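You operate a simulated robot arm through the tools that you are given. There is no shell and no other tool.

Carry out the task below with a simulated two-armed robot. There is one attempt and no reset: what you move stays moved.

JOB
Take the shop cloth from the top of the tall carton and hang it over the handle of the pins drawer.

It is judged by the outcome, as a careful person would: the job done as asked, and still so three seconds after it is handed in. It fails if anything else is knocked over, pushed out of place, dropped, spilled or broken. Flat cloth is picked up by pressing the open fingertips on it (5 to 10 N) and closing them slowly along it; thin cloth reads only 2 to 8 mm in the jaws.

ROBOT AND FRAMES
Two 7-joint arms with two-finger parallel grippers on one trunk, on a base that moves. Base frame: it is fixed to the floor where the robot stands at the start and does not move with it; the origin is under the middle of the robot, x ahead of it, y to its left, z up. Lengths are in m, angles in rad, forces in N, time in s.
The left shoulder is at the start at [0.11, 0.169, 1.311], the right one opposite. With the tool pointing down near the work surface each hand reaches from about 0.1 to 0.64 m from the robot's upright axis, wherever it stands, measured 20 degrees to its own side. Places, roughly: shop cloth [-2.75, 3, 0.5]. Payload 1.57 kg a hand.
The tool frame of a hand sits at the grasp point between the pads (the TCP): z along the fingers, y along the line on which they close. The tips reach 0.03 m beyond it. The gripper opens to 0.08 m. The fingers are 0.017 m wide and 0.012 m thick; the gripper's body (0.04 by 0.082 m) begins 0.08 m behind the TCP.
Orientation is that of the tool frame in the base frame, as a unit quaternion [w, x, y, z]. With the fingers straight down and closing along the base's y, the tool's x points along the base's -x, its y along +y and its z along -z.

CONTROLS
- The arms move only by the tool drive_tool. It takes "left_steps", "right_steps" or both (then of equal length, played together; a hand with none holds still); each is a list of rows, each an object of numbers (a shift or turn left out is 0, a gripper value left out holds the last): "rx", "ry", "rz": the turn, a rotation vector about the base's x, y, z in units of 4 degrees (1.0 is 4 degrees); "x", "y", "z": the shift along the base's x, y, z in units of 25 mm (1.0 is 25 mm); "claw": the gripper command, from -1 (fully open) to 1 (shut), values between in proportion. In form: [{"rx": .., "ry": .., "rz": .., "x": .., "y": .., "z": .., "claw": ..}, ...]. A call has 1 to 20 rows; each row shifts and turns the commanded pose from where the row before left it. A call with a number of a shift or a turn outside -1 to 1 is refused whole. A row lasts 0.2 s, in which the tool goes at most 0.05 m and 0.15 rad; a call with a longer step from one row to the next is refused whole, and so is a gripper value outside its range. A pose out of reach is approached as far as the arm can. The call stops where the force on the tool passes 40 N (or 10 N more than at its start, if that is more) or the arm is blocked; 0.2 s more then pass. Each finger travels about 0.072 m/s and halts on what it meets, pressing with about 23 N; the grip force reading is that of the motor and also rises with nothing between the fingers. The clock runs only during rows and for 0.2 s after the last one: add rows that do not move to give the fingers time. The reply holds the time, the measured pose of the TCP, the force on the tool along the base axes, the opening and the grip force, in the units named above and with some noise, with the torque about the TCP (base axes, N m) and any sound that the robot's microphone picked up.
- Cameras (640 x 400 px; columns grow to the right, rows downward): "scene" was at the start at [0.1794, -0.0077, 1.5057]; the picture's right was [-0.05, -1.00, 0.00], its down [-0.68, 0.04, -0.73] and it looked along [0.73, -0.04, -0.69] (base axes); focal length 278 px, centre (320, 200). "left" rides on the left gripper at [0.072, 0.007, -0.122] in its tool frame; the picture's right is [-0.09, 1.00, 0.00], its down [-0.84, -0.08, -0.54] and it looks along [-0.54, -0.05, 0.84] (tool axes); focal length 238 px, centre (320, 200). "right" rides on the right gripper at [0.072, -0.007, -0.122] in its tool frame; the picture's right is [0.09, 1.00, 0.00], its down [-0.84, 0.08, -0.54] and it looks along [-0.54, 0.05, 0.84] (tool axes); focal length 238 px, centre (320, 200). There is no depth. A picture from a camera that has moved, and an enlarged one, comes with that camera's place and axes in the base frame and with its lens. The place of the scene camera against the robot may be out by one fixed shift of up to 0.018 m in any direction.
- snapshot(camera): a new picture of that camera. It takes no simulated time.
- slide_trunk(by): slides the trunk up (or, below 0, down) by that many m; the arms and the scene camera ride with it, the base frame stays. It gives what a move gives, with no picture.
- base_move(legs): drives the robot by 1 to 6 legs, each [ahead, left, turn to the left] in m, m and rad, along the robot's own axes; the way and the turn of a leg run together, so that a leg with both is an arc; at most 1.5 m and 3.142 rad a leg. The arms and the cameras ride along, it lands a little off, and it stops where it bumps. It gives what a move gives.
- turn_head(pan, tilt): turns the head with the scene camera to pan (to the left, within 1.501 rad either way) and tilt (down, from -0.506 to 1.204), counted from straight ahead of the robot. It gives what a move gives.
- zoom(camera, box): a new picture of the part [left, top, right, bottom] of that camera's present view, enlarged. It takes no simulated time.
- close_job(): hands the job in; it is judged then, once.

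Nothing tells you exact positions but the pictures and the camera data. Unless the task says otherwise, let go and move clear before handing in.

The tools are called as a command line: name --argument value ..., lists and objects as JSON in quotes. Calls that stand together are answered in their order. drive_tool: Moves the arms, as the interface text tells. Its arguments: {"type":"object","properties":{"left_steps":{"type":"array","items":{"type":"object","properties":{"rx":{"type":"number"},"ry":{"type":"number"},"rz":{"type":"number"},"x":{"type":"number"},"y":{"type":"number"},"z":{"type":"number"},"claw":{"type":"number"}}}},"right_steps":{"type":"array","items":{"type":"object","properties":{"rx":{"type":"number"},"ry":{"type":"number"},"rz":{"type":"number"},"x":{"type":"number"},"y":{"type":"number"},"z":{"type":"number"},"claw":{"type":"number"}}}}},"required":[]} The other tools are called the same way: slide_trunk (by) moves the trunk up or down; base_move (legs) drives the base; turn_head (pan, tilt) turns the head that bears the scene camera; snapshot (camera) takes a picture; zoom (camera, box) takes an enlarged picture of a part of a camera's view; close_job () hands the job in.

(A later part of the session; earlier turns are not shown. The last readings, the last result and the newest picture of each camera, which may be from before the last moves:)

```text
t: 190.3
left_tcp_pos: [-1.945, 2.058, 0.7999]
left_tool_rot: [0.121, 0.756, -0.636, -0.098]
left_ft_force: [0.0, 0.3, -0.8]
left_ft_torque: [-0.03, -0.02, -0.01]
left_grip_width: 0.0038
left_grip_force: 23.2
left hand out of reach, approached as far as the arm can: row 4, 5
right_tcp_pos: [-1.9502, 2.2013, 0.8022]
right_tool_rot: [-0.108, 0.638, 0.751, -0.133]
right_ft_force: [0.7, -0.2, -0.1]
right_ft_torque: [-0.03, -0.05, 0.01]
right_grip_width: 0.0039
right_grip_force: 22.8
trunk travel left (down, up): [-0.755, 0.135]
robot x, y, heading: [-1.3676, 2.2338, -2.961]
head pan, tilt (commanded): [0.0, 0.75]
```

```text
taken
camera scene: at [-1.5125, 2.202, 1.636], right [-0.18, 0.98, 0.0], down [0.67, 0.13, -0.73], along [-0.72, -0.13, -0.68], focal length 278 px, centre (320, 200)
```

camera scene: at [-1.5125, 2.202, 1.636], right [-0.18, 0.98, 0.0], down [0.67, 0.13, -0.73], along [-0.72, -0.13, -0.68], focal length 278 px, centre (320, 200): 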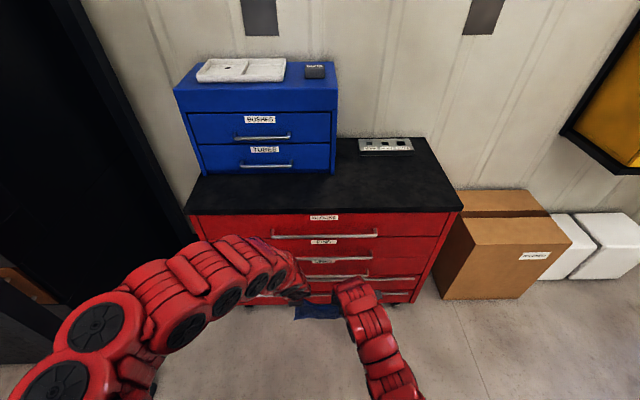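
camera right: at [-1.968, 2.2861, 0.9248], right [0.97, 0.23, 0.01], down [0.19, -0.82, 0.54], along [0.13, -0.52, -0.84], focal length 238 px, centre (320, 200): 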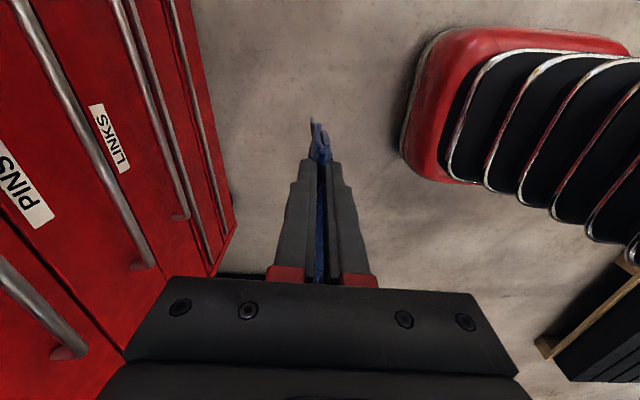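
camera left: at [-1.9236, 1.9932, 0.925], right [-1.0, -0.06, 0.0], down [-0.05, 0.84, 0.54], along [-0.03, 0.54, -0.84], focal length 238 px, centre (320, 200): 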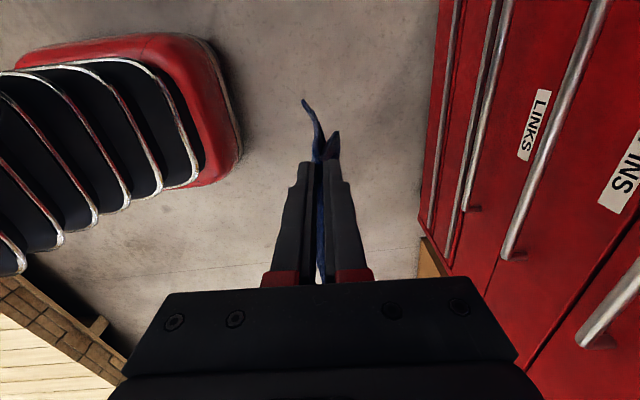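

The left arm ran short of reach at this pose (its TCP drifted 2 cm). I'll raise both hands relative to the shoulders and move them a bit further ahead together, then lower the trunk to compensate.

drive_tool --left_steps '[{"z": 0.8, "x": -0.2, "y": -0.04}, {"z": 0.8, "x": -0.2, "y": -0.04}, {"z": 0.8, "x": -0.2, "y": -0.04}, {"z": 0.8, "x": -0.2, "y": -0.04}, {"z": 0.8, "x": -0.2, "y": -0.04}, {}]' --right_steps '[{"z": 0.8, "x": -0.36, "y": -0.03}, {"z": 0.8, "x": -0.36, "y": -0.03}, {"z": 0.8, "x": -0.36, "y": -0.03}, {"z": 0.8, "x": -0.36, "y": -0.03}, {"z": 0.8, "x": -0.36, "y": -0.03}, {}]'

snapshot --camera "scene"

```text
t: 191.7
left_tcp_pos: [-1.9952, 2.057, 0.8784]
left_tool_rot: [0.133, 0.753, -0.635, -0.111]
left_ft_force: [0.3, 0.2, -0.1]
left_ft_torque: [0.01, -0.06, 0.01]
left_grip_width: 0.0038
left_grip_force: 22.9
left hand out of reach, approached as far as the arm can: row 1, 2, 3, 4, 5
right_tcp_pos: [-1.997, 2.1982, 0.903]
right_tool_rot: [-0.108, 0.639, 0.75, -0.133]
right_ft_force: [0.8, 0.2, 0.0]
right_ft_torque: [0.02, -0.07, -0.01]
right_grip_width: 0.004
right_grip_force: 23.1
trunk travel left (down, up): [-0.755, 0.135]
robot x, y, heading: [-1.3694, 2.2331, -2.959]
head pan, tilt (commanded): [0.0, 0.75]
```

```text
taken
camera scene: at [-1.5125, 2.2023, 1.636], right [-0.18, 0.98, 0.0], down [0.67, 0.13, -0.73], along [-0.72, -0.13, -0.68], focal length 278 px, centre (320, 200)
```

scene: 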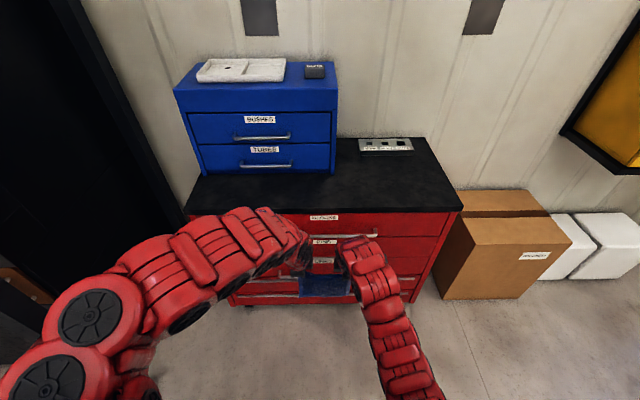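

The left arm's configuration is the limiting factor; it seems to prefer being more stretched out. I'll try lowering both hands relative to the shoulders and reaching further ahead.

drive_tool --left_steps '[{"z": -0.8, "x": -0.3, "y": -0.06}, {"z": -0.8, "x": -0.3, "y": -0.06}, {"z": -0.8, "x": -0.3, "y": -0.06}, {"z": -0.8, "x": -0.3, "y": -0.06}, {"z": -0.8, "x": -0.3, "y": -0.06}, {}]' --right_steps '[{"z": -1.0, "x": -0.3, "y": -0.06}, {"z": -1.0, "x": -0.3, "y": -0.06}, {"z": -1.0, "x": -0.3, "y": -0.06}, {"z": -1.0, "x": -0.3, "y": -0.06}, {"z": -1.0, "x": -0.3, "y": -0.06}, {}]'

snapshot --camera "scene"

```text
t: 193.1
left_tcp_pos: [-2.0321, 2.0503, 0.7811]
left_tool_rot: [0.134, 0.754, -0.634, -0.108]
left_ft_force: [-0.3, -0.2, 0.6]
left_ft_torque: [-0.02, -0.06, -0.02]
left_grip_width: 0.0037
left_grip_force: 22.9
right_tcp_pos: [-2.0336, 2.1921, 0.7769]
right_tool_rot: [-0.108, 0.637, 0.751, -0.133]
right_ft_force: [0.4, -0.3, -0.1]
right_ft_torque: [0.0, -0.02, -0.03]
right_grip_width: 0.0037
right_grip_force: 23.3
trunk travel left (down, up): [-0.755, 0.135]
robot x, y, heading: [-1.3692, 2.2357, -2.954]
head pan, tilt (commanded): [0.0, 0.75]
```

```text
taken
camera scene: at [-1.5119, 2.2027, 1.6362], right [-0.18, 0.98, 0.0], down [0.67, 0.13, -0.73], along [-0.72, -0.13, -0.68], focal length 278 px, centre (320, 200)
```

scene: 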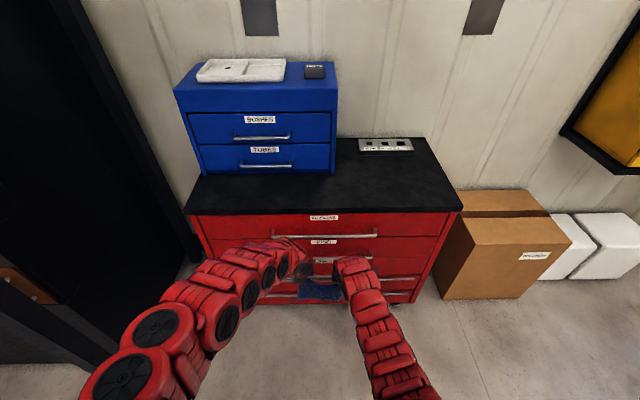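

That works: no reach limits now. I'll bring the right hand level with the left (parallel to the bar) and continue pitching both in small steps.

drive_tool --left_steps '[{}, {"rx": -0.19, "ry": 0.98}, {"rx": -0.19, "ry": 0.98}, {"rx": -0.19, "ry": 0.98}, {}]' --right_steps '[{"x": -0.54, "y": 0.14, "z": 0.16}, {"x": -0.54, "y": 0.14, "rx": -0.19, "ry": 0.98}, {"rx": -0.19, "ry": 0.98}, {"rx": -0.19, "ry": 0.98}, {}]'

```text
t: 194.3
left_tcp_pos: [-2.031, 2.0504, 0.7801]
left_tool_rot: [0.212, 0.735, -0.62, -0.174]
left_ft_force: [0.8, 0.8, 0.2]
left_ft_torque: [-0.02, -0.08, 0.0]
left_grip_width: 0.0038
left_grip_force: 22.8
right_tcp_pos: [-2.0607, 2.1981, 0.7828]
right_tool_rot: [-0.172, 0.622, 0.734, -0.212]
right_ft_force: [0.1, 0.6, 0.1]
right_ft_torque: [-0.01, -0.05, 0.0]
right_grip_width: 0.0038
right_grip_force: 23.1
trunk travel left (down, up): [-0.755, 0.135]
robot x, y, heading: [-1.3699, 2.2359, -2.956]
head pan, tilt (commanded): [0.0, 0.75]
```

Both hands are now pitched about 32° and level. Continuing a little further.

drive_tool --left_steps '[{"rx": -0.19, "ry": 0.98}, {"rx": -0.19, "ry": 0.98}, {"rx": -0.19, "ry": 0.98}, {}]' --right_steps '[{"rx": -0.19, "ry": 0.98}, {"rx": -0.19, "ry": 0.98}, {"rx": -0.19, "ry": 0.98}, {}]'

snapshot --camera "left"

snapshot --camera "right"

snapshot --camera "scene"

```text
t: 195.3
left_tcp_pos: [-2.0327, 2.0493, 0.7814]
left_tool_rot: [0.29, 0.71, -0.597, -0.235]
left_ft_force: [-0.2, -0.5, 0.6]
left_ft_torque: [0.0, -0.06, -0.03]
left_grip_width: 0.0038
left_grip_force: 23.2
right_tcp_pos: [-2.0603, 2.1975, 0.7822]
right_tool_rot: [-0.234, 0.601, 0.707, -0.29]
right_ft_force: [-0.6, 0.1, -0.3]
right_ft_torque: [0.04, -0.04, -0.01]
right_grip_width: 0.0038
right_grip_force: 23.0
trunk travel left (down, up): [-0.755, 0.135]
robot x, y, heading: [-1.3704, 2.2344, -2.954]
head pan, tilt (commanded): [0.0, 0.75]
```

```text
taken
camera left: at [-1.9421, 1.9938, 0.8736], right [-0.72, -0.03, 0.69], down [0.28, 0.9, 0.33], along [-0.63, 0.43, -0.65], focal length 238 px, centre (320, 200)
```

left: 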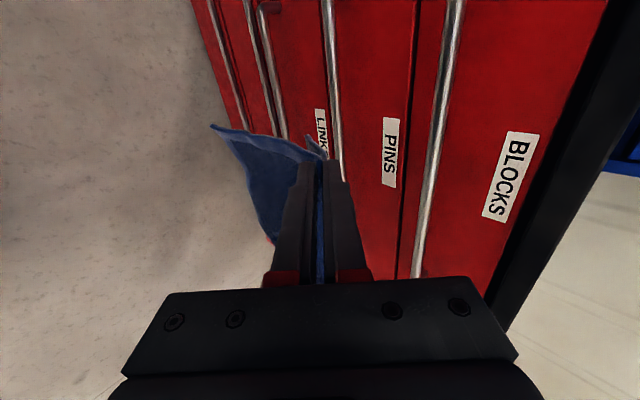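

```text
taken
camera right: at [-1.9941, 2.2835, 0.8732], right [0.7, 0.2, -0.69], down [0.56, -0.75, 0.35], along [-0.44, -0.63, -0.63], focal length 238 px, centre (320, 200)
```

right: 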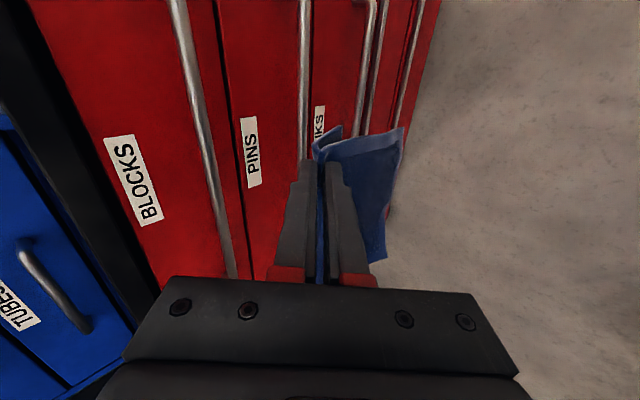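

```text
taken
camera scene: at [-1.5129, 2.2025, 1.636], right [-0.18, 0.98, 0.0], down [0.67, 0.13, -0.73], along [-0.72, -0.13, -0.68], focal length 278 px, centre (320, 200)
```

scene: 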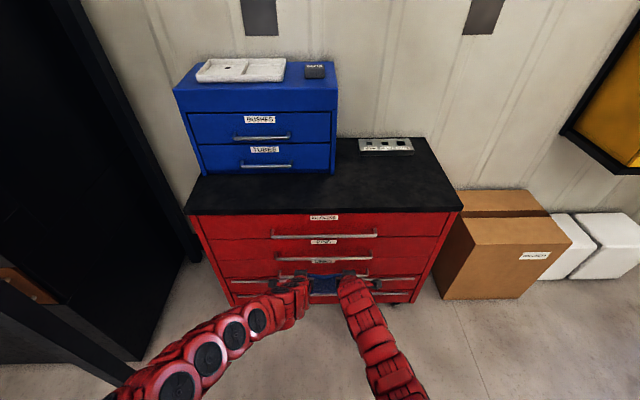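

Both wrist cameras now give side views showing the short far flap and the long near flap. Two more pitch steps.

drive_tool --left_steps '[{"rx": -0.19, "ry": 0.98}, {"rx": -0.19, "ry": 0.98}, {}]' --right_steps '[{"rx": -0.19, "ry": 0.98}, {"rx": -0.19, "ry": 0.98}, {}]'

zoom --camera "left" --box '[180, 40, 480, 240]'

zoom --camera "right" --box '[160, 40, 460, 240]'

zoom --camera "scene" --box '[220, 200, 420, 340]'

```text
t: 196.1
left_tcp_pos: [-2.0327, 2.0489, 0.7805]
left_tool_rot: [0.339, 0.687, -0.58, -0.276]
left_ft_force: [-0.5, 0.4, 0.0]
left_ft_torque: [0.03, -0.04, 0.03]
left_grip_width: 0.0037
left_grip_force: 23.0
right_tcp_pos: [-2.0605, 2.1962, 0.7811]
right_tool_rot: [-0.274, 0.583, 0.685, -0.34]
right_ft_force: [-0.1, 0.5, -0.3]
right_ft_torque: [0.03, -0.07, -0.02]
right_grip_width: 0.0035
right_grip_force: 22.7
trunk travel left (down, up): [-0.755, 0.135]
robot x, y, heading: [-1.3696, 2.232, -2.961]
head pan, tilt (commanded): [0.0, 0.75]
```

```text
2.00 times, centred on (330, 140) of left
camera zoom: at [-1.9303, 1.9958, 0.8619], right [-0.62, -0.01, 0.78], down [0.32, 0.91, 0.26], along [-0.71, 0.41, -0.56], focal length 477 px, centre (300, 320)
```

zoom: 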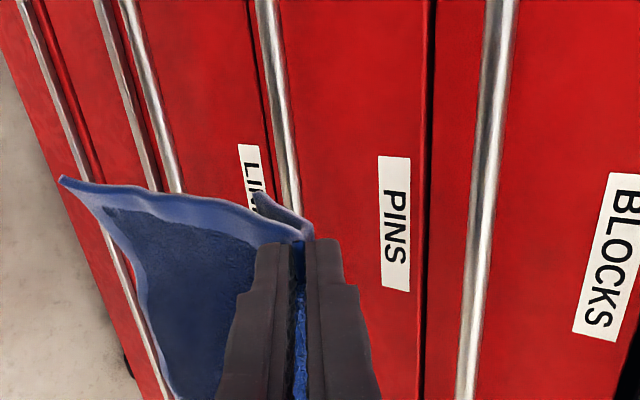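

```text
2.00 times, centred on (310, 140) of right
camera zoom: at [-1.9826, 2.2854, 0.8609], right [0.6, 0.18, -0.78], down [0.61, -0.74, 0.29], along [-0.52, -0.65, -0.55], focal length 477 px, centre (340, 320)
```

zoom: 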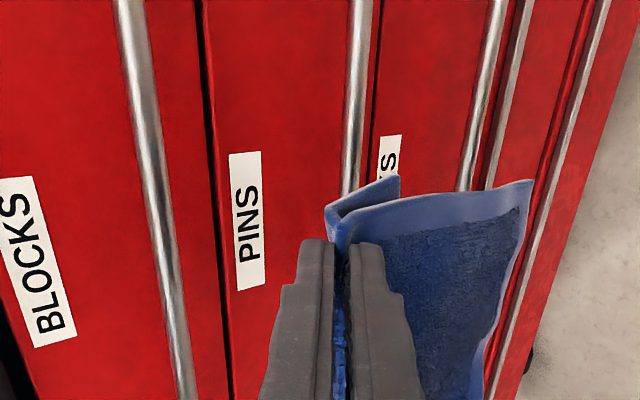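

```text
2.86 times, centred on (320, 270) of scene
camera zoom: at [-1.5126, 2.2022, 1.636], right [-0.18, 0.98, 0.0], down [0.67, 0.13, -0.73], along [-0.72, -0.13, -0.68], focal length 793 px, centre (320, 0)
```

zoom: 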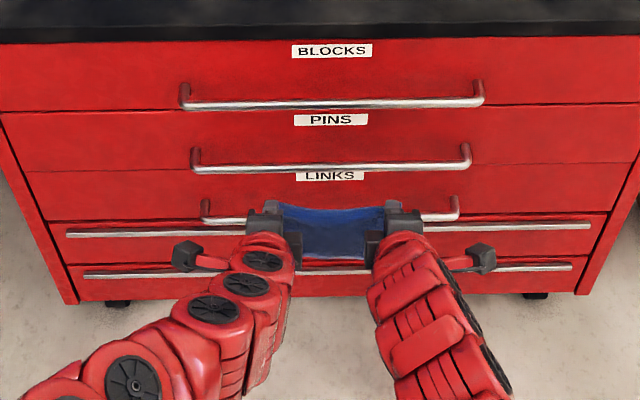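

The cloth is evenly spread between the hands, centred on the handles, fingers 38° below horizontal. I'll lower the trunk so the tips are at z≈0.70 (between the BLOCKS bar and the PINS bar) and roll forward part of the way.

slide_trunk --by -0.062

base_move --legs '[[0.1, 0.0, 0.0]]'

snapshot --camera "left"

snapshot --camera "right"

zoom --camera "scene" --box '[220, 200, 420, 340]'

```text
t: 197.1
left_tcp_pos: [-2.0337, 2.0509, 0.7186]
left_tool_rot: [0.34, 0.687, -0.58, -0.276]
left_ft_force: [0.5, -0.7, -0.1]
left_ft_torque: [0.01, -0.06, -0.03]
left_grip_width: 0.0036
left_grip_force: 22.2
right_tcp_pos: [-2.0597, 2.1978, 0.7193]
right_tool_rot: [-0.273, 0.583, 0.686, -0.339]
right_ft_force: [0.2, -0.2, 0.1]
right_ft_torque: [0.0, -0.02, -0.02]
right_grip_width: 0.0037
right_grip_force: 23.2
trunk travel left (down, up): [-0.693, 0.197]
robot x, y, heading: [-1.3692, 2.238, -2.959]
head pan, tilt (commanded): [0.0, 0.75]
```

```text
t: 198.3
left_tcp_pos: [-2.1297, 2.0327, 0.7176]
left_tool_rot: [0.34, 0.687, -0.58, -0.276]
left_ft_force: [-0.4, 0.1, -0.5]
left_ft_torque: [0.01, -0.01, 0.0]
left_grip_width: 0.0036
left_grip_force: 23.2
right_tcp_pos: [-2.1567, 2.1794, 0.7179]
right_tool_rot: [-0.274, 0.584, 0.685, -0.338]
right_ft_force: [0.6, 0.1, -0.7]
right_ft_torque: [-0.03, -0.07, -0.02]
right_grip_width: 0.0036
right_grip_force: 23.6
trunk travel left (down, up): [-0.693, 0.197]
robot x, y, heading: [-1.4681, 2.216, -2.958]
head pan, tilt (commanded): [0.0, 0.75]
```

```text
taken
camera left: at [-2.0268, 1.9789, 0.7995], right [-0.62, -0.01, 0.78], down [0.32, 0.91, 0.26], along [-0.71, 0.41, -0.57], focal length 238 px, centre (320, 200)
```

left: 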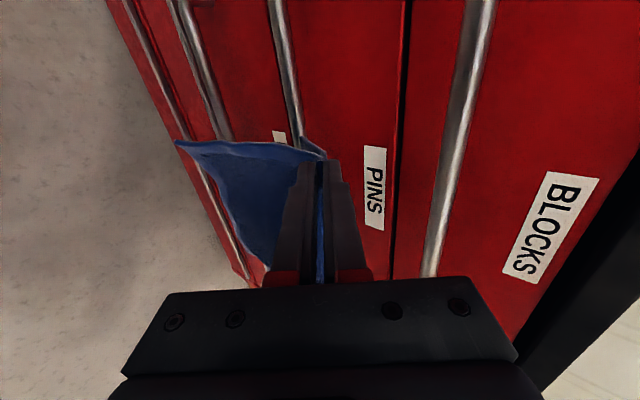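

```text
taken
camera right: at [-2.0787, 2.2686, 0.7985], right [0.6, 0.18, -0.78], down [0.61, -0.74, 0.29], along [-0.53, -0.65, -0.55], focal length 238 px, centre (320, 200)
```

right: 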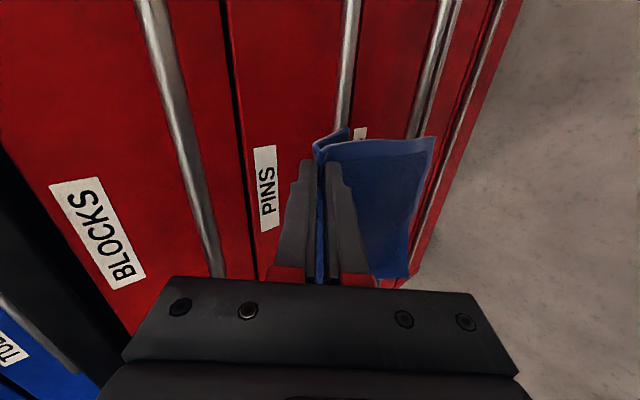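

```text
2.86 times, centred on (320, 270) of scene
camera zoom: at [-1.6091, 2.1846, 1.574], right [-0.18, 0.98, 0.0], down [0.67, 0.12, -0.73], along [-0.72, -0.13, -0.68], focal length 793 px, centre (320, 0)
```

zoom: 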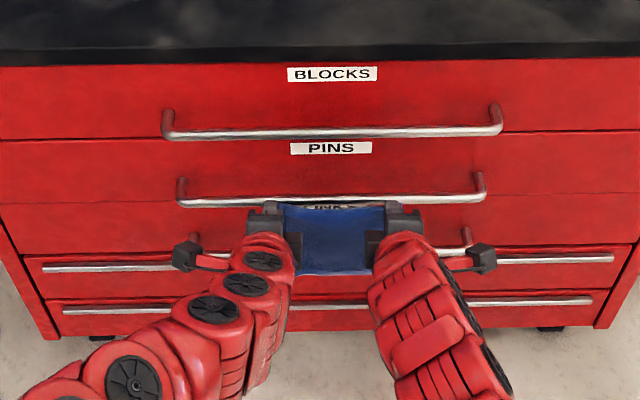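

Tips are about 60 mm in front of the PINS bar at z≈0.70, with the cloth centred on the handle. Rolling forward another 45 mm.

base_move --legs '[[0.045, 0.0, 0.0]]'

zoom --camera "left" --box '[180, 60, 420, 220]'

zoom --camera "right" --box '[220, 60, 460, 220]'

zoom --camera "scene" --box '[240, 200, 400, 310]'

```text
t: 199.2
left_tcp_pos: [-2.173, 2.0242, 0.7184]
left_tool_rot: [0.34, 0.687, -0.58, -0.276]
left_ft_force: [0.5, 0.1, -0.5]
left_ft_torque: [0.0, -0.01, 0.0]
left_grip_width: 0.0034
left_grip_force: 23.5
right_tcp_pos: [-2.1997, 2.1732, 0.7178]
right_tool_rot: [-0.272, 0.584, 0.685, -0.339]
right_ft_force: [0.2, 1.3, -0.2]
right_ft_torque: [0.01, -0.07, -0.02]
right_grip_width: 0.0036
right_grip_force: 22.7
trunk travel left (down, up): [-0.693, 0.197]
robot x, y, heading: [-1.5058, 2.211, -2.955]
head pan, tilt (commanded): [0.0, 0.75]
```

```text
2.50 times, centred on (300, 140) of left
camera zoom: at [-2.0694, 1.9708, 0.7996], right [-0.62, -0.01, 0.78], down [0.32, 0.91, 0.26], along [-0.71, 0.41, -0.57], focal length 596 px, centre (370, 350)
```

zoom: 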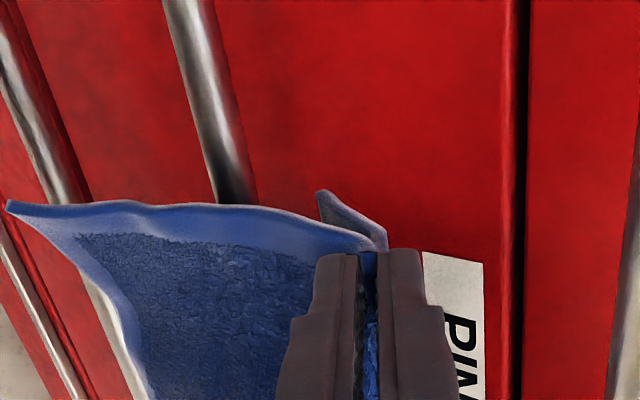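

```text
2.50 times, centred on (340, 140) of right
camera zoom: at [-2.1214, 2.2604, 0.7986], right [0.6, 0.18, -0.78], down [0.61, -0.74, 0.29], along [-0.53, -0.65, -0.55], focal length 596 px, centre (270, 350)
```

zoom: 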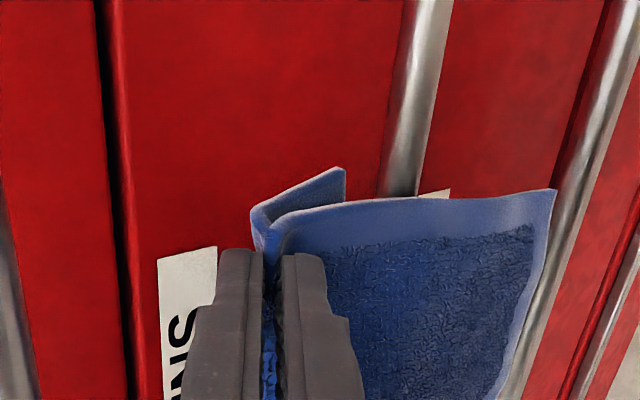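

```text
3.64 times, centred on (320, 255) of scene
camera zoom: at [-1.6517, 2.1766, 1.574], right [-0.18, 0.98, 0.0], down [0.67, 0.12, -0.73], along [-0.72, -0.13, -0.68], focal length 1009 px, centre (320, 0)
```

zoom: 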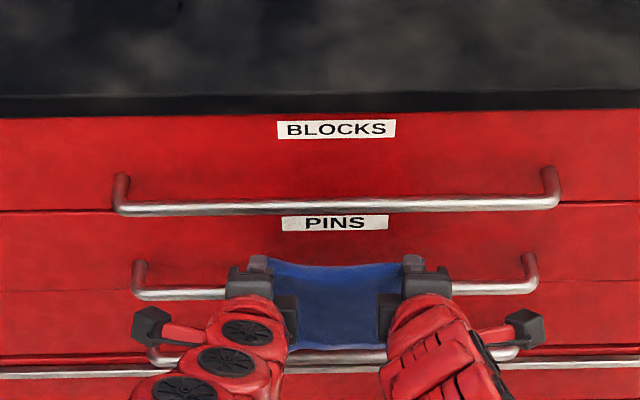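

The side views show what I wanted: the PINS bar runs between the short far flap and the long near flap. Now I'll move both hands forward together over the bar, about 35 mm.

drive_tool --left_steps '[{"x": -0.28, "y": -0.053}, {"x": -0.28, "y": -0.053}, {"x": -0.28, "y": -0.053}, {"x": -0.28, "y": -0.053}, {}]' --right_steps '[{"x": -0.28, "y": -0.053}, {"x": -0.28, "y": -0.053}, {"x": -0.28, "y": -0.053}, {"x": -0.28, "y": -0.053}, {}]'

zoom --camera "left" --box '[180, 60, 420, 220]'

zoom --camera "right" --box '[220, 60, 460, 220]'

zoom --camera "scene" --box '[240, 200, 400, 310]'

```text
t: 200.4
left_tcp_pos: [-2.2002, 2.0192, 0.7181]
left_tool_rot: [0.34, 0.687, -0.58, -0.276]
left_ft_force: [0.2, 0.0, -0.5]
left_ft_torque: [0.03, -0.06, -0.01]
left_grip_width: 0.0035
left_grip_force: 23.2
right_tcp_pos: [-2.2262, 2.167, 0.719]
right_tool_rot: [-0.273, 0.584, 0.686, -0.338]
right_ft_force: [0.6, 0.0, -0.7]
right_ft_torque: [0.02, -0.02, -0.03]
right_grip_width: 0.0035
right_grip_force: 23.0
trunk travel left (down, up): [-0.693, 0.197]
robot x, y, heading: [-1.5056, 2.2117, -2.957]
head pan, tilt (commanded): [0.0, 0.75]
```

```text
2.50 times, centred on (300, 140) of left
camera zoom: at [-2.0963, 1.966, 0.7996], right [-0.62, -0.01, 0.78], down [0.32, 0.91, 0.26], along [-0.71, 0.41, -0.57], focal length 596 px, centre (370, 350)
```

zoom: 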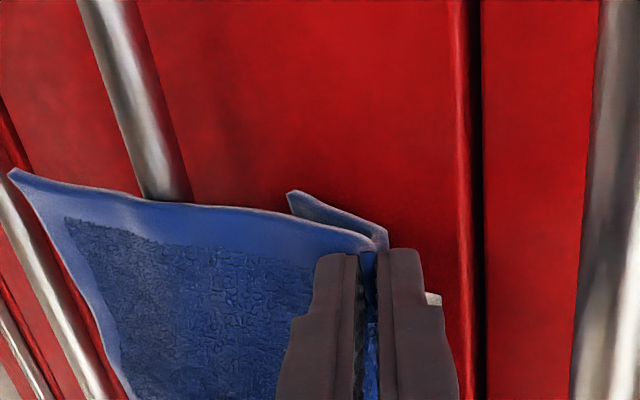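

```text
2.50 times, centred on (340, 140) of right
camera zoom: at [-2.1483, 2.2547, 0.7986], right [0.6, 0.18, -0.78], down [0.61, -0.74, 0.29], along [-0.52, -0.65, -0.55], focal length 596 px, centre (270, 350)
```

zoom: 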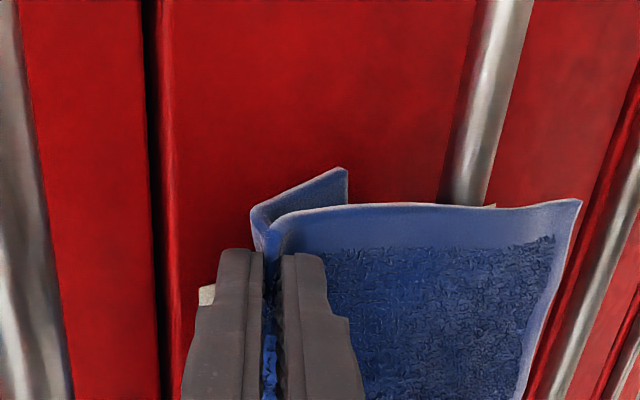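

```text
3.64 times, centred on (320, 255) of scene
camera zoom: at [-1.6509, 2.1766, 1.5741], right [-0.18, 0.98, 0.0], down [0.67, 0.12, -0.73], along [-0.72, -0.13, -0.68], focal length 1009 px, centre (320, 0)
```

zoom: 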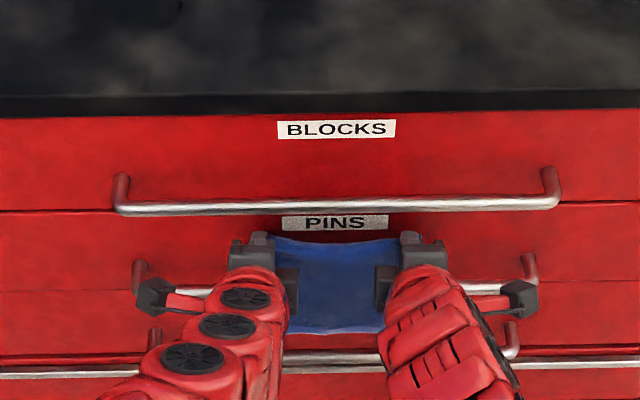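

The far flap is now past the bar toward the drawer face, and the near flap hangs in front of the bar. I'll lower both hands together so the far flap goes down behind the bar.

drive_tool --left_steps '[{"x": -0.12, "y": -0.023}, {"z": -0.3, "x": -0.04, "y": -0.008}, {"z": -0.3, "x": -0.04, "y": -0.008}, {"z": -0.3}, {"z": -0.3}, {}]' --right_steps '[{"x": -0.12, "y": -0.023}, {"z": -0.3, "x": -0.04, "y": -0.008}, {"z": -0.3, "x": -0.04, "y": -0.008}, {"z": -0.3}, {"z": -0.3}, {}]'

zoom --camera "left" --box '[180, 60, 420, 220]'

zoom --camera "right" --box '[220, 60, 460, 220]'

zoom --camera "scene" --box '[240, 200, 400, 310]'

```text
t: 201.8
left_tcp_pos: [-2.2033, 2.0174, 0.6895]
left_tool_rot: [0.338, 0.687, -0.58, -0.278]
left_ft_force: [0.4, 0.1, 0.4]
left_ft_torque: [-0.01, -0.02, -0.02]
left_grip_width: 0.0036
left_grip_force: 22.6
right_tcp_pos: [-2.2321, 2.1665, 0.6892]
right_tool_rot: [-0.273, 0.583, 0.686, -0.339]
right_ft_force: [0.7, 0.4, 0.8]
right_ft_torque: [0.02, -0.05, -0.01]
right_grip_width: 0.0038
right_grip_force: 23.3
trunk travel left (down, up): [-0.693, 0.197]
robot x, y, heading: [-1.509, 2.2115, -2.964]
head pan, tilt (commanded): [0.0, 0.75]
```

```text
2.50 times, centred on (300, 140) of left
camera zoom: at [-2.1014, 1.9645, 0.7703], right [-0.62, -0.01, 0.78], down [0.32, 0.91, 0.26], along [-0.71, 0.41, -0.56], focal length 596 px, centre (370, 350)
```

zoom: 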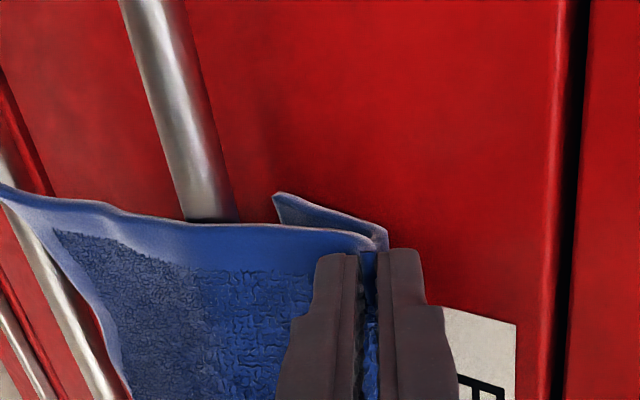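

```text
2.50 times, centred on (340, 140) of right
camera zoom: at [-2.1543, 2.2542, 0.7688], right [0.6, 0.18, -0.78], down [0.61, -0.74, 0.29], along [-0.53, -0.65, -0.55], focal length 596 px, centre (270, 350)
```

zoom: 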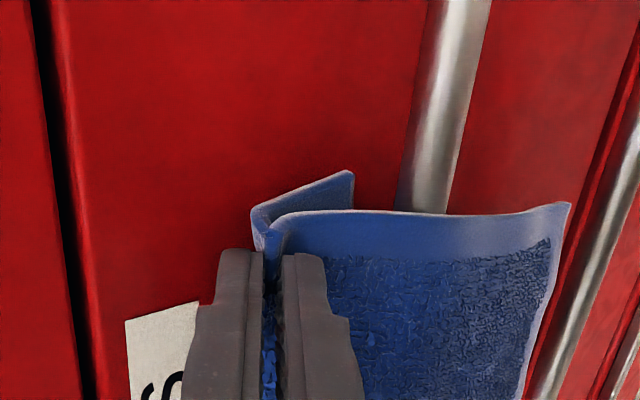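

```text
3.64 times, centred on (320, 255) of scene
camera zoom: at [-1.651, 2.1765, 1.5741], right [-0.18, 0.98, 0.0], down [0.67, 0.12, -0.73], along [-0.72, -0.13, -0.68], focal length 1009 px, centre (320, 0)
```

zoom: 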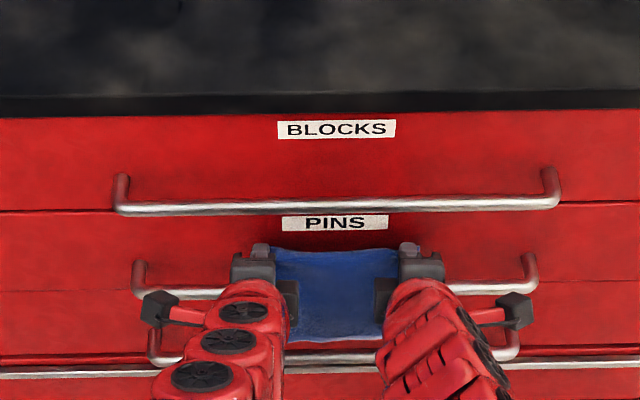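

The far flap stays on the face side of the bar on both ends. I'll keep lowering slowly, watching forces.

drive_tool --left_steps '[{"z": -0.25}, {"z": -0.25}, {"z": -0.25}, {}]' --right_steps '[{"z": -0.25}, {"z": -0.25}, {"z": -0.25}, {}]'

zoom --camera "left" --box '[180, 60, 420, 220]'

zoom --camera "right" --box '[220, 60, 460, 220]'

zoom --camera "scene" --box '[240, 200, 400, 310]'

```text
t: 202.8
left_tcp_pos: [-2.204, 2.018, 0.6702]
left_tool_rot: [0.339, 0.687, -0.58, -0.277]
left_ft_force: [0.8, -0.3, 0.1]
left_ft_torque: [-0.01, -0.05, 0.01]
left_grip_width: 0.0035
left_grip_force: 22.7
right_tcp_pos: [-2.2319, 2.1658, 0.67]
right_tool_rot: [-0.273, 0.583, 0.686, -0.339]
right_ft_force: [0.4, -1.1, 1.0]
right_ft_torque: [0.01, -0.05, -0.01]
right_grip_width: 0.0038
right_grip_force: 22.8
trunk travel left (down, up): [-0.693, 0.197]
robot x, y, heading: [-1.5107, 2.2086, -2.956]
head pan, tilt (commanded): [0.0, 0.75]
```

```text
2.50 times, centred on (300, 140) of left
camera zoom: at [-2.102, 1.9645, 0.7517], right [-0.62, -0.01, 0.78], down [0.32, 0.91, 0.26], along [-0.71, 0.41, -0.57], focal length 596 px, centre (370, 350)
```

zoom: 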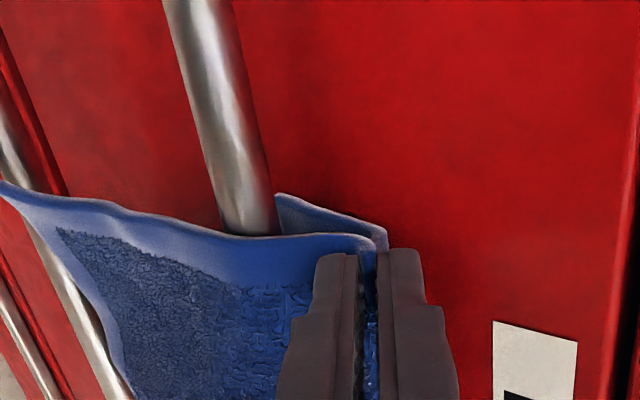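

```text
2.50 times, centred on (340, 140) of right
camera zoom: at [-2.1539, 2.2547, 0.7501], right [0.6, 0.18, -0.78], down [0.61, -0.74, 0.29], along [-0.53, -0.65, -0.55], focal length 596 px, centre (270, 350)
```

zoom: 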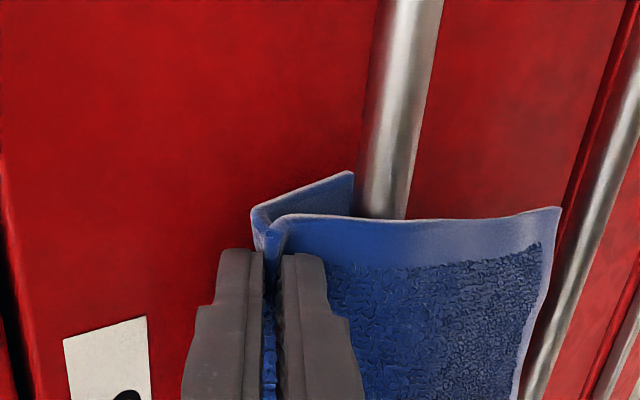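

```text
3.64 times, centred on (320, 255) of scene
camera zoom: at [-1.651, 2.1764, 1.5741], right [-0.18, 0.98, 0.0], down [0.67, 0.12, -0.73], along [-0.72, -0.13, -0.68], focal length 1009 px, centre (320, 0)
```

zoom: 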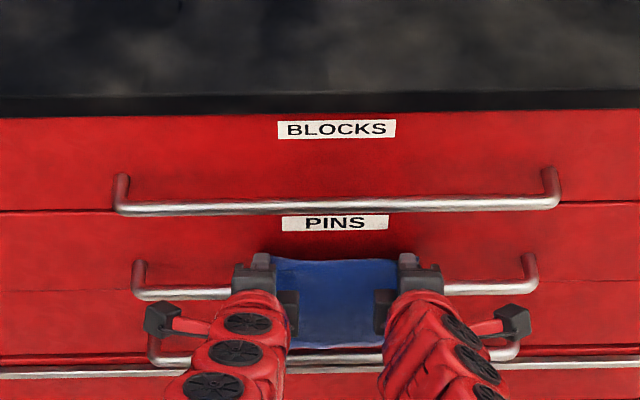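

On both sides the bar is between the flaps: the far flap is at the bar's level behind it and the near flap hangs in front. I'll push a few millimetres further toward the face and slightly down before releasing.

drive_tool --left_steps '[{"x": -0.12, "y": -0.023, "z": -0.1}, {"x": -0.12, "y": -0.023, "z": -0.1}, {}]' --right_steps '[{"x": -0.12, "y": -0.023, "z": -0.1}, {"x": -0.12, "y": -0.023, "z": -0.1}, {}]'

zoom --camera "left" --box '[180, 60, 420, 220]'

zoom --camera "right" --box '[220, 60, 460, 220]'

```text
t: 203.6
left_tcp_pos: [-2.2101, 2.016, 0.6647]
left_tool_rot: [0.339, 0.688, -0.579, -0.277]
left_ft_force: [-0.1, 0.2, -0.3]
left_ft_torque: [0.03, -0.07, -0.02]
left_grip_width: 0.0035
left_grip_force: 23.0
right_tcp_pos: [-2.2374, 2.1656, 0.6649]
right_tool_rot: [-0.273, 0.583, 0.686, -0.339]
right_ft_force: [0.0, -0.4, -0.5]
right_ft_torque: [0.03, -0.01, -0.02]
right_grip_width: 0.0038
right_grip_force: 22.7
trunk travel left (down, up): [-0.693, 0.197]
robot x, y, heading: [-1.5055, 2.2093, -2.964]
head pan, tilt (commanded): [0.0, 0.75]
```

```text
2.50 times, centred on (300, 140) of left
camera zoom: at [-2.1081, 1.9629, 0.746], right [-0.62, -0.01, 0.78], down [0.32, 0.91, 0.26], along [-0.71, 0.41, -0.56], focal length 596 px, centre (370, 350)
```

zoom: 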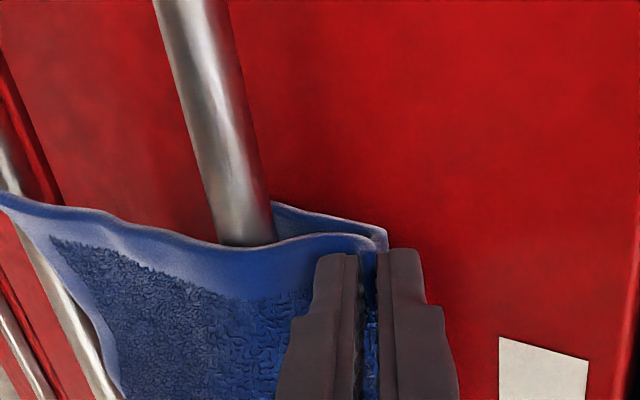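

```text
2.50 times, centred on (340, 140) of right
camera zoom: at [-2.1596, 2.2535, 0.7449], right [0.6, 0.18, -0.78], down [0.61, -0.74, 0.29], along [-0.53, -0.65, -0.55], focal length 596 px, centre (270, 350)
```

zoom: 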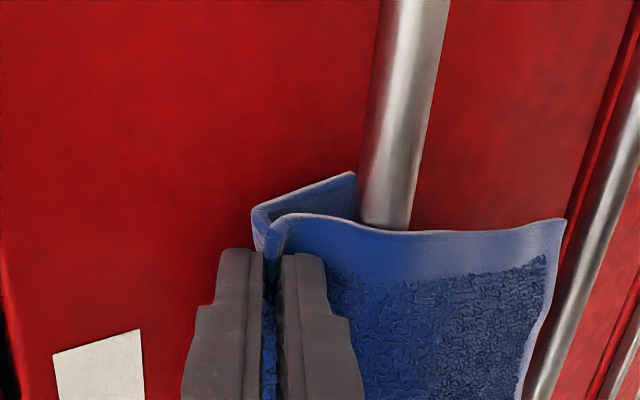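

The far flap now tucks behind the bar on the left and touches its back on the right; the near flap bends over the bar's top. Now releasing both hands gently and together.

drive_tool --left_steps '[{"claw": 0.9}, {"claw": 0.8}, {"claw": 0.7}, {"claw": 0.6}, {}, {}, {}]' --right_steps '[{"claw": 0.9}, {"claw": 0.8}, {"claw": 0.7}, {"claw": 0.6}, {}, {}, {}]'

zoom --camera "left" --box '[180, 60, 420, 220]'

zoom --camera "right" --box '[220, 60, 460, 220]'

zoom --camera "scene" --box '[240, 200, 400, 310]'

```text
t: 205.2
left_tcp_pos: [-2.2121, 2.0169, 0.6638]
left_tool_rot: [0.339, 0.687, -0.58, -0.276]
left_ft_force: [1.0, 0.3, 0.6]
left_ft_torque: [0.01, 0.03, -0.02]
left_grip_width: 0.0157
left_grip_force: 0.1
right_tcp_pos: [-2.2383, 2.1661, 0.6653]
right_tool_rot: [-0.273, 0.583, 0.686, -0.339]
right_ft_force: [0.6, 0.3, 0.4]
right_ft_torque: [0.01, 0.0, -0.01]
right_grip_width: 0.0156
right_grip_force: 0.0
trunk travel left (down, up): [-0.693, 0.197]
robot x, y, heading: [-1.5073, 2.2115, -2.956]
head pan, tilt (commanded): [0.0, 0.75]
```

```text
2.50 times, centred on (300, 140) of left
camera zoom: at [-2.1084, 1.9634, 0.7461], right [-0.62, -0.01, 0.78], down [0.32, 0.91, 0.26], along [-0.71, 0.41, -0.57], focal length 596 px, centre (370, 350)
```

zoom: 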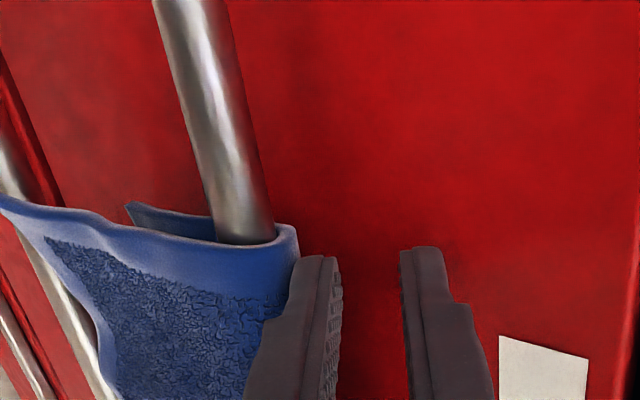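

```text
2.50 times, centred on (340, 140) of right
camera zoom: at [-2.1598, 2.2537, 0.7449], right [0.6, 0.18, -0.78], down [0.61, -0.74, 0.29], along [-0.52, -0.65, -0.55], focal length 596 px, centre (270, 350)
```

zoom: 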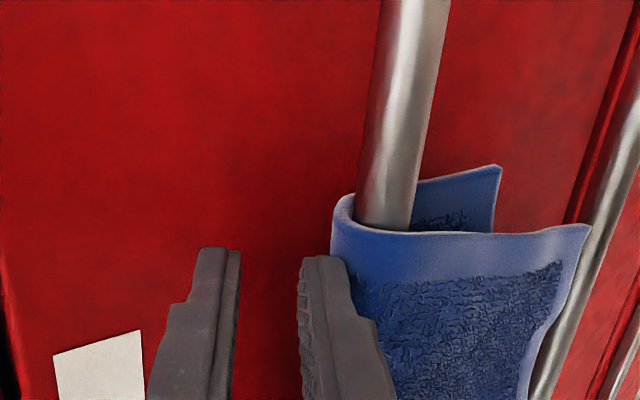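

```text
3.64 times, centred on (320, 255) of scene
camera zoom: at [-1.6512, 2.1767, 1.5741], right [-0.18, 0.98, 0.0], down [0.67, 0.12, -0.73], along [-0.72, -0.13, -0.68], focal length 1009 px, centre (320, 0)
```

zoom: 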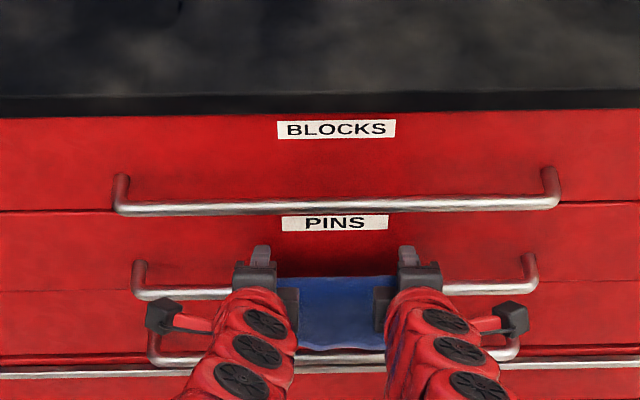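

The cloth has dropped neatly over the PINS bar: a flap hangs behind the bar and the longer part in front. I'll lift the fingers slightly off and draw both hands back along their own axes.

drive_tool --left_steps '[{"z": 0.2}, {"z": 0.2}, {"x": 0.3, "y": 0.057, "z": 0.24}, {"x": 0.38, "y": 0.072, "z": 0.3}, {"x": 0.38, "y": 0.072, "z": 0.3}, {}]' --right_steps '[{"z": 0.2}, {"z": 0.2}, {"x": 0.3, "y": 0.057, "z": 0.24}, {"x": 0.38, "y": 0.072, "z": 0.3}, {"x": 0.38, "y": 0.072, "z": 0.3}, {}]'

snapshot --camera "left"

snapshot --camera "right"

zoom --camera "scene" --box '[240, 200, 400, 310]'

```text
t: 206.6
left_tcp_pos: [-2.1846, 2.0226, 0.694]
left_tool_rot: [0.339, 0.687, -0.58, -0.276]
left_ft_force: [-0.2, -0.4, 0.1]
left_ft_torque: [0.01, 0.01, 0.0]
left_grip_width: 0.0159
left_grip_force: 0.1
right_tcp_pos: [-2.2135, 2.1688, 0.6972]
right_tool_rot: [-0.273, 0.584, 0.685, -0.34]
right_ft_force: [0.2, -1.0, -0.4]
right_ft_torque: [-0.02, -0.04, -0.01]
right_grip_width: 0.0159
right_grip_force: 0.0
trunk travel left (down, up): [-0.693, 0.197]
robot x, y, heading: [-1.5062, 2.2059, -2.96]
head pan, tilt (commanded): [0.0, 0.75]
```

```text
taken
camera left: at [-2.0821, 1.9678, 0.7767], right [-0.62, -0.01, 0.78], down [0.32, 0.91, 0.26], along [-0.71, 0.41, -0.57], focal length 238 px, centre (320, 200)
```

left: 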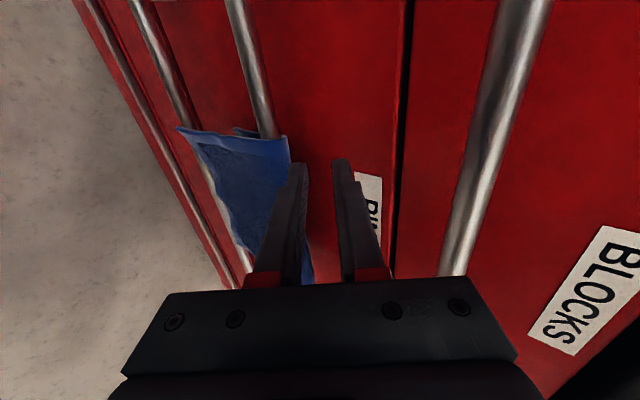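

```text
taken
camera right: at [-2.1345, 2.2579, 0.7761], right [0.6, 0.18, -0.78], down [0.61, -0.74, 0.29], along [-0.52, -0.65, -0.55], focal length 238 px, centre (320, 200)
```

right: 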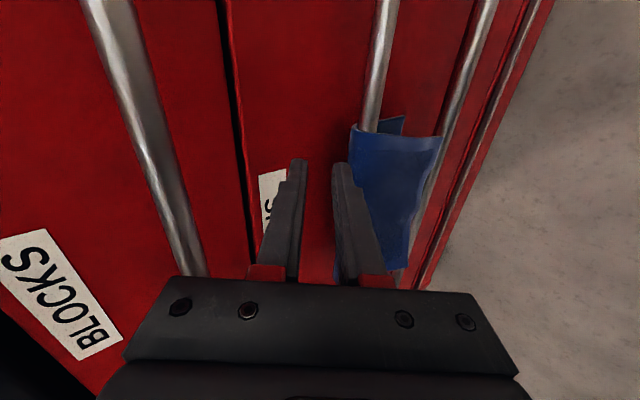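

```text
3.64 times, centred on (320, 255) of scene
camera zoom: at [-1.6519, 2.1763, 1.574], right [-0.18, 0.98, 0.0], down [0.67, 0.12, -0.73], along [-0.72, -0.13, -0.68], focal length 1009 px, centre (320, 0)
```

zoom: 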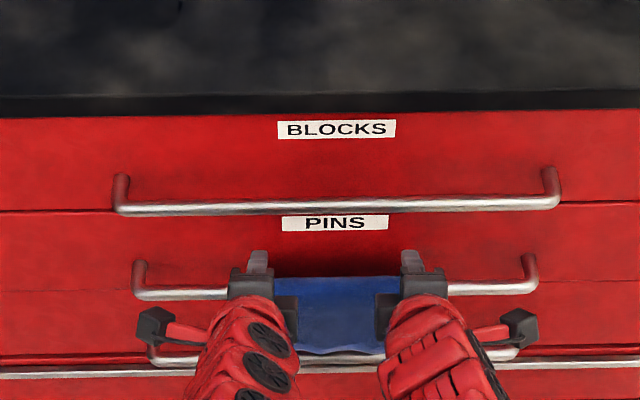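

The cloth stays in place. I'll keep backing both hands away along the same line, then drive the base back.

drive_tool --left_steps '[{"x": 0.5, "y": 0.095, "z": 0.3}, {"x": 0.5, "y": 0.095, "z": 0.3}, {"x": 0.5, "y": 0.095, "z": 0.3}, {"x": 0.5, "y": 0.095, "z": 0.2}, {"x": 0.5, "y": 0.095}, {}]' --right_steps '[{"x": 0.5, "y": 0.095, "z": 0.3}, {"x": 0.5, "y": 0.095, "z": 0.3}, {"x": 0.5, "y": 0.095, "z": 0.3}, {"x": 0.5, "y": 0.095, "z": 0.2}, {"x": 0.5, "y": 0.095}, {}]'

base_move --legs '[[-0.35, 0.0, 0.0]]'

snapshot --camera "scene"

zoom --camera "scene" --box '[220, 200, 420, 330]'

```text
t: 208.0
left_tcp_pos: [-2.1213, 2.0329, 0.7238]
left_tool_rot: [0.339, 0.688, -0.579, -0.277]
left_ft_force: [-0.6, 0.1, -0.1]
left_ft_torque: [0.01, 0.01, 0.04]
left_grip_width: 0.0158
left_grip_force: 0.0
right_tcp_pos: [-2.1487, 2.1816, 0.7252]
right_tool_rot: [-0.274, 0.584, 0.685, -0.339]
right_ft_force: [0.8, -0.2, -0.6]
right_ft_torque: [0.0, 0.02, 0.01]
right_grip_width: 0.0161
right_grip_force: 0.1
trunk travel left (down, up): [-0.693, 0.197]
robot x, y, heading: [-1.5075, 2.207, -2.956]
head pan, tilt (commanded): [0.0, 0.75]
```

```text
t: 210.2
left_tcp_pos: [-1.7753, 2.0992, 0.724]
left_tool_rot: [0.339, 0.686, -0.581, -0.276]
left_ft_force: [0.2, 1.2, 0.3]
left_ft_torque: [-0.01, 0.01, 0.0]
left_grip_width: 0.016
left_grip_force: 0.0
right_tcp_pos: [-1.8004, 2.247, 0.7262]
right_tool_rot: [-0.274, 0.585, 0.684, -0.338]
right_ft_force: [-1.0, -0.6, 0.4]
right_ft_torque: [0.01, 0.04, 0.0]
right_grip_width: 0.0158
right_grip_force: 0.0
trunk travel left (down, up): [-0.693, 0.197]
robot x, y, heading: [-1.1596, 2.2719, -2.96]
head pan, tilt (commanded): [0.0, 0.75]
```

```text
taken
camera scene: at [-1.3039, 2.2413, 1.5741], right [-0.18, 0.98, 0.0], down [0.67, 0.12, -0.73], along [-0.72, -0.13, -0.68], focal length 278 px, centre (320, 200)
```

scene: 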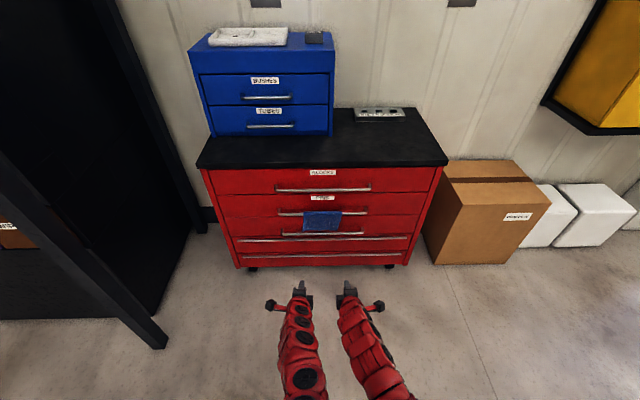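

```text
3.08 times, centred on (320, 265) of scene
camera zoom: at [-1.3039, 2.2413, 1.5741], right [-0.18, 0.98, 0.0], down [0.67, 0.12, -0.73], along [-0.72, -0.13, -0.68], focal length 854 px, centre (320, 0)
```

zoom: 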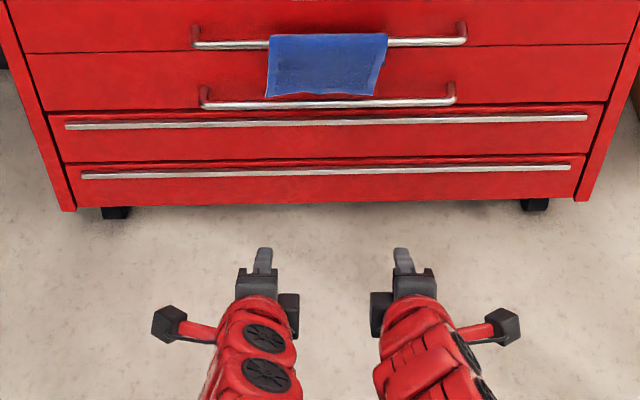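

The cloth hangs squarely over the PINS handle, the drawers are all closed, and everything else (carton, toolbox, boxes) is where it was. A last close look before handing in.

zoom --camera "scene" --box '[250, 160, 400, 260]'

snapshot --camera "right"

```text
4.00 times, centred on (325, 210) of scene
camera zoom: at [-1.3039, 2.2413, 1.5741], right [-0.18, 0.98, 0.0], down [0.67, 0.12, -0.73], along [-0.72, -0.13, -0.68], focal length 1110 px, centre (300, 160)
```

zoom: 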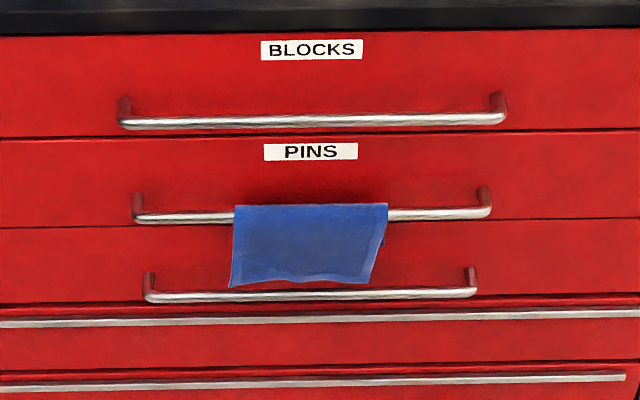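

```text
taken
camera right: at [-1.7232, 2.3354, 0.8045], right [0.6, 0.18, -0.78], down [0.6, -0.74, 0.29], along [-0.53, -0.65, -0.55], focal length 238 px, centre (320, 200)
```

right: 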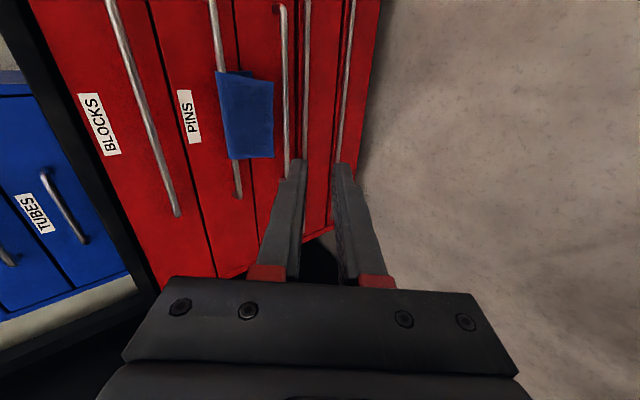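

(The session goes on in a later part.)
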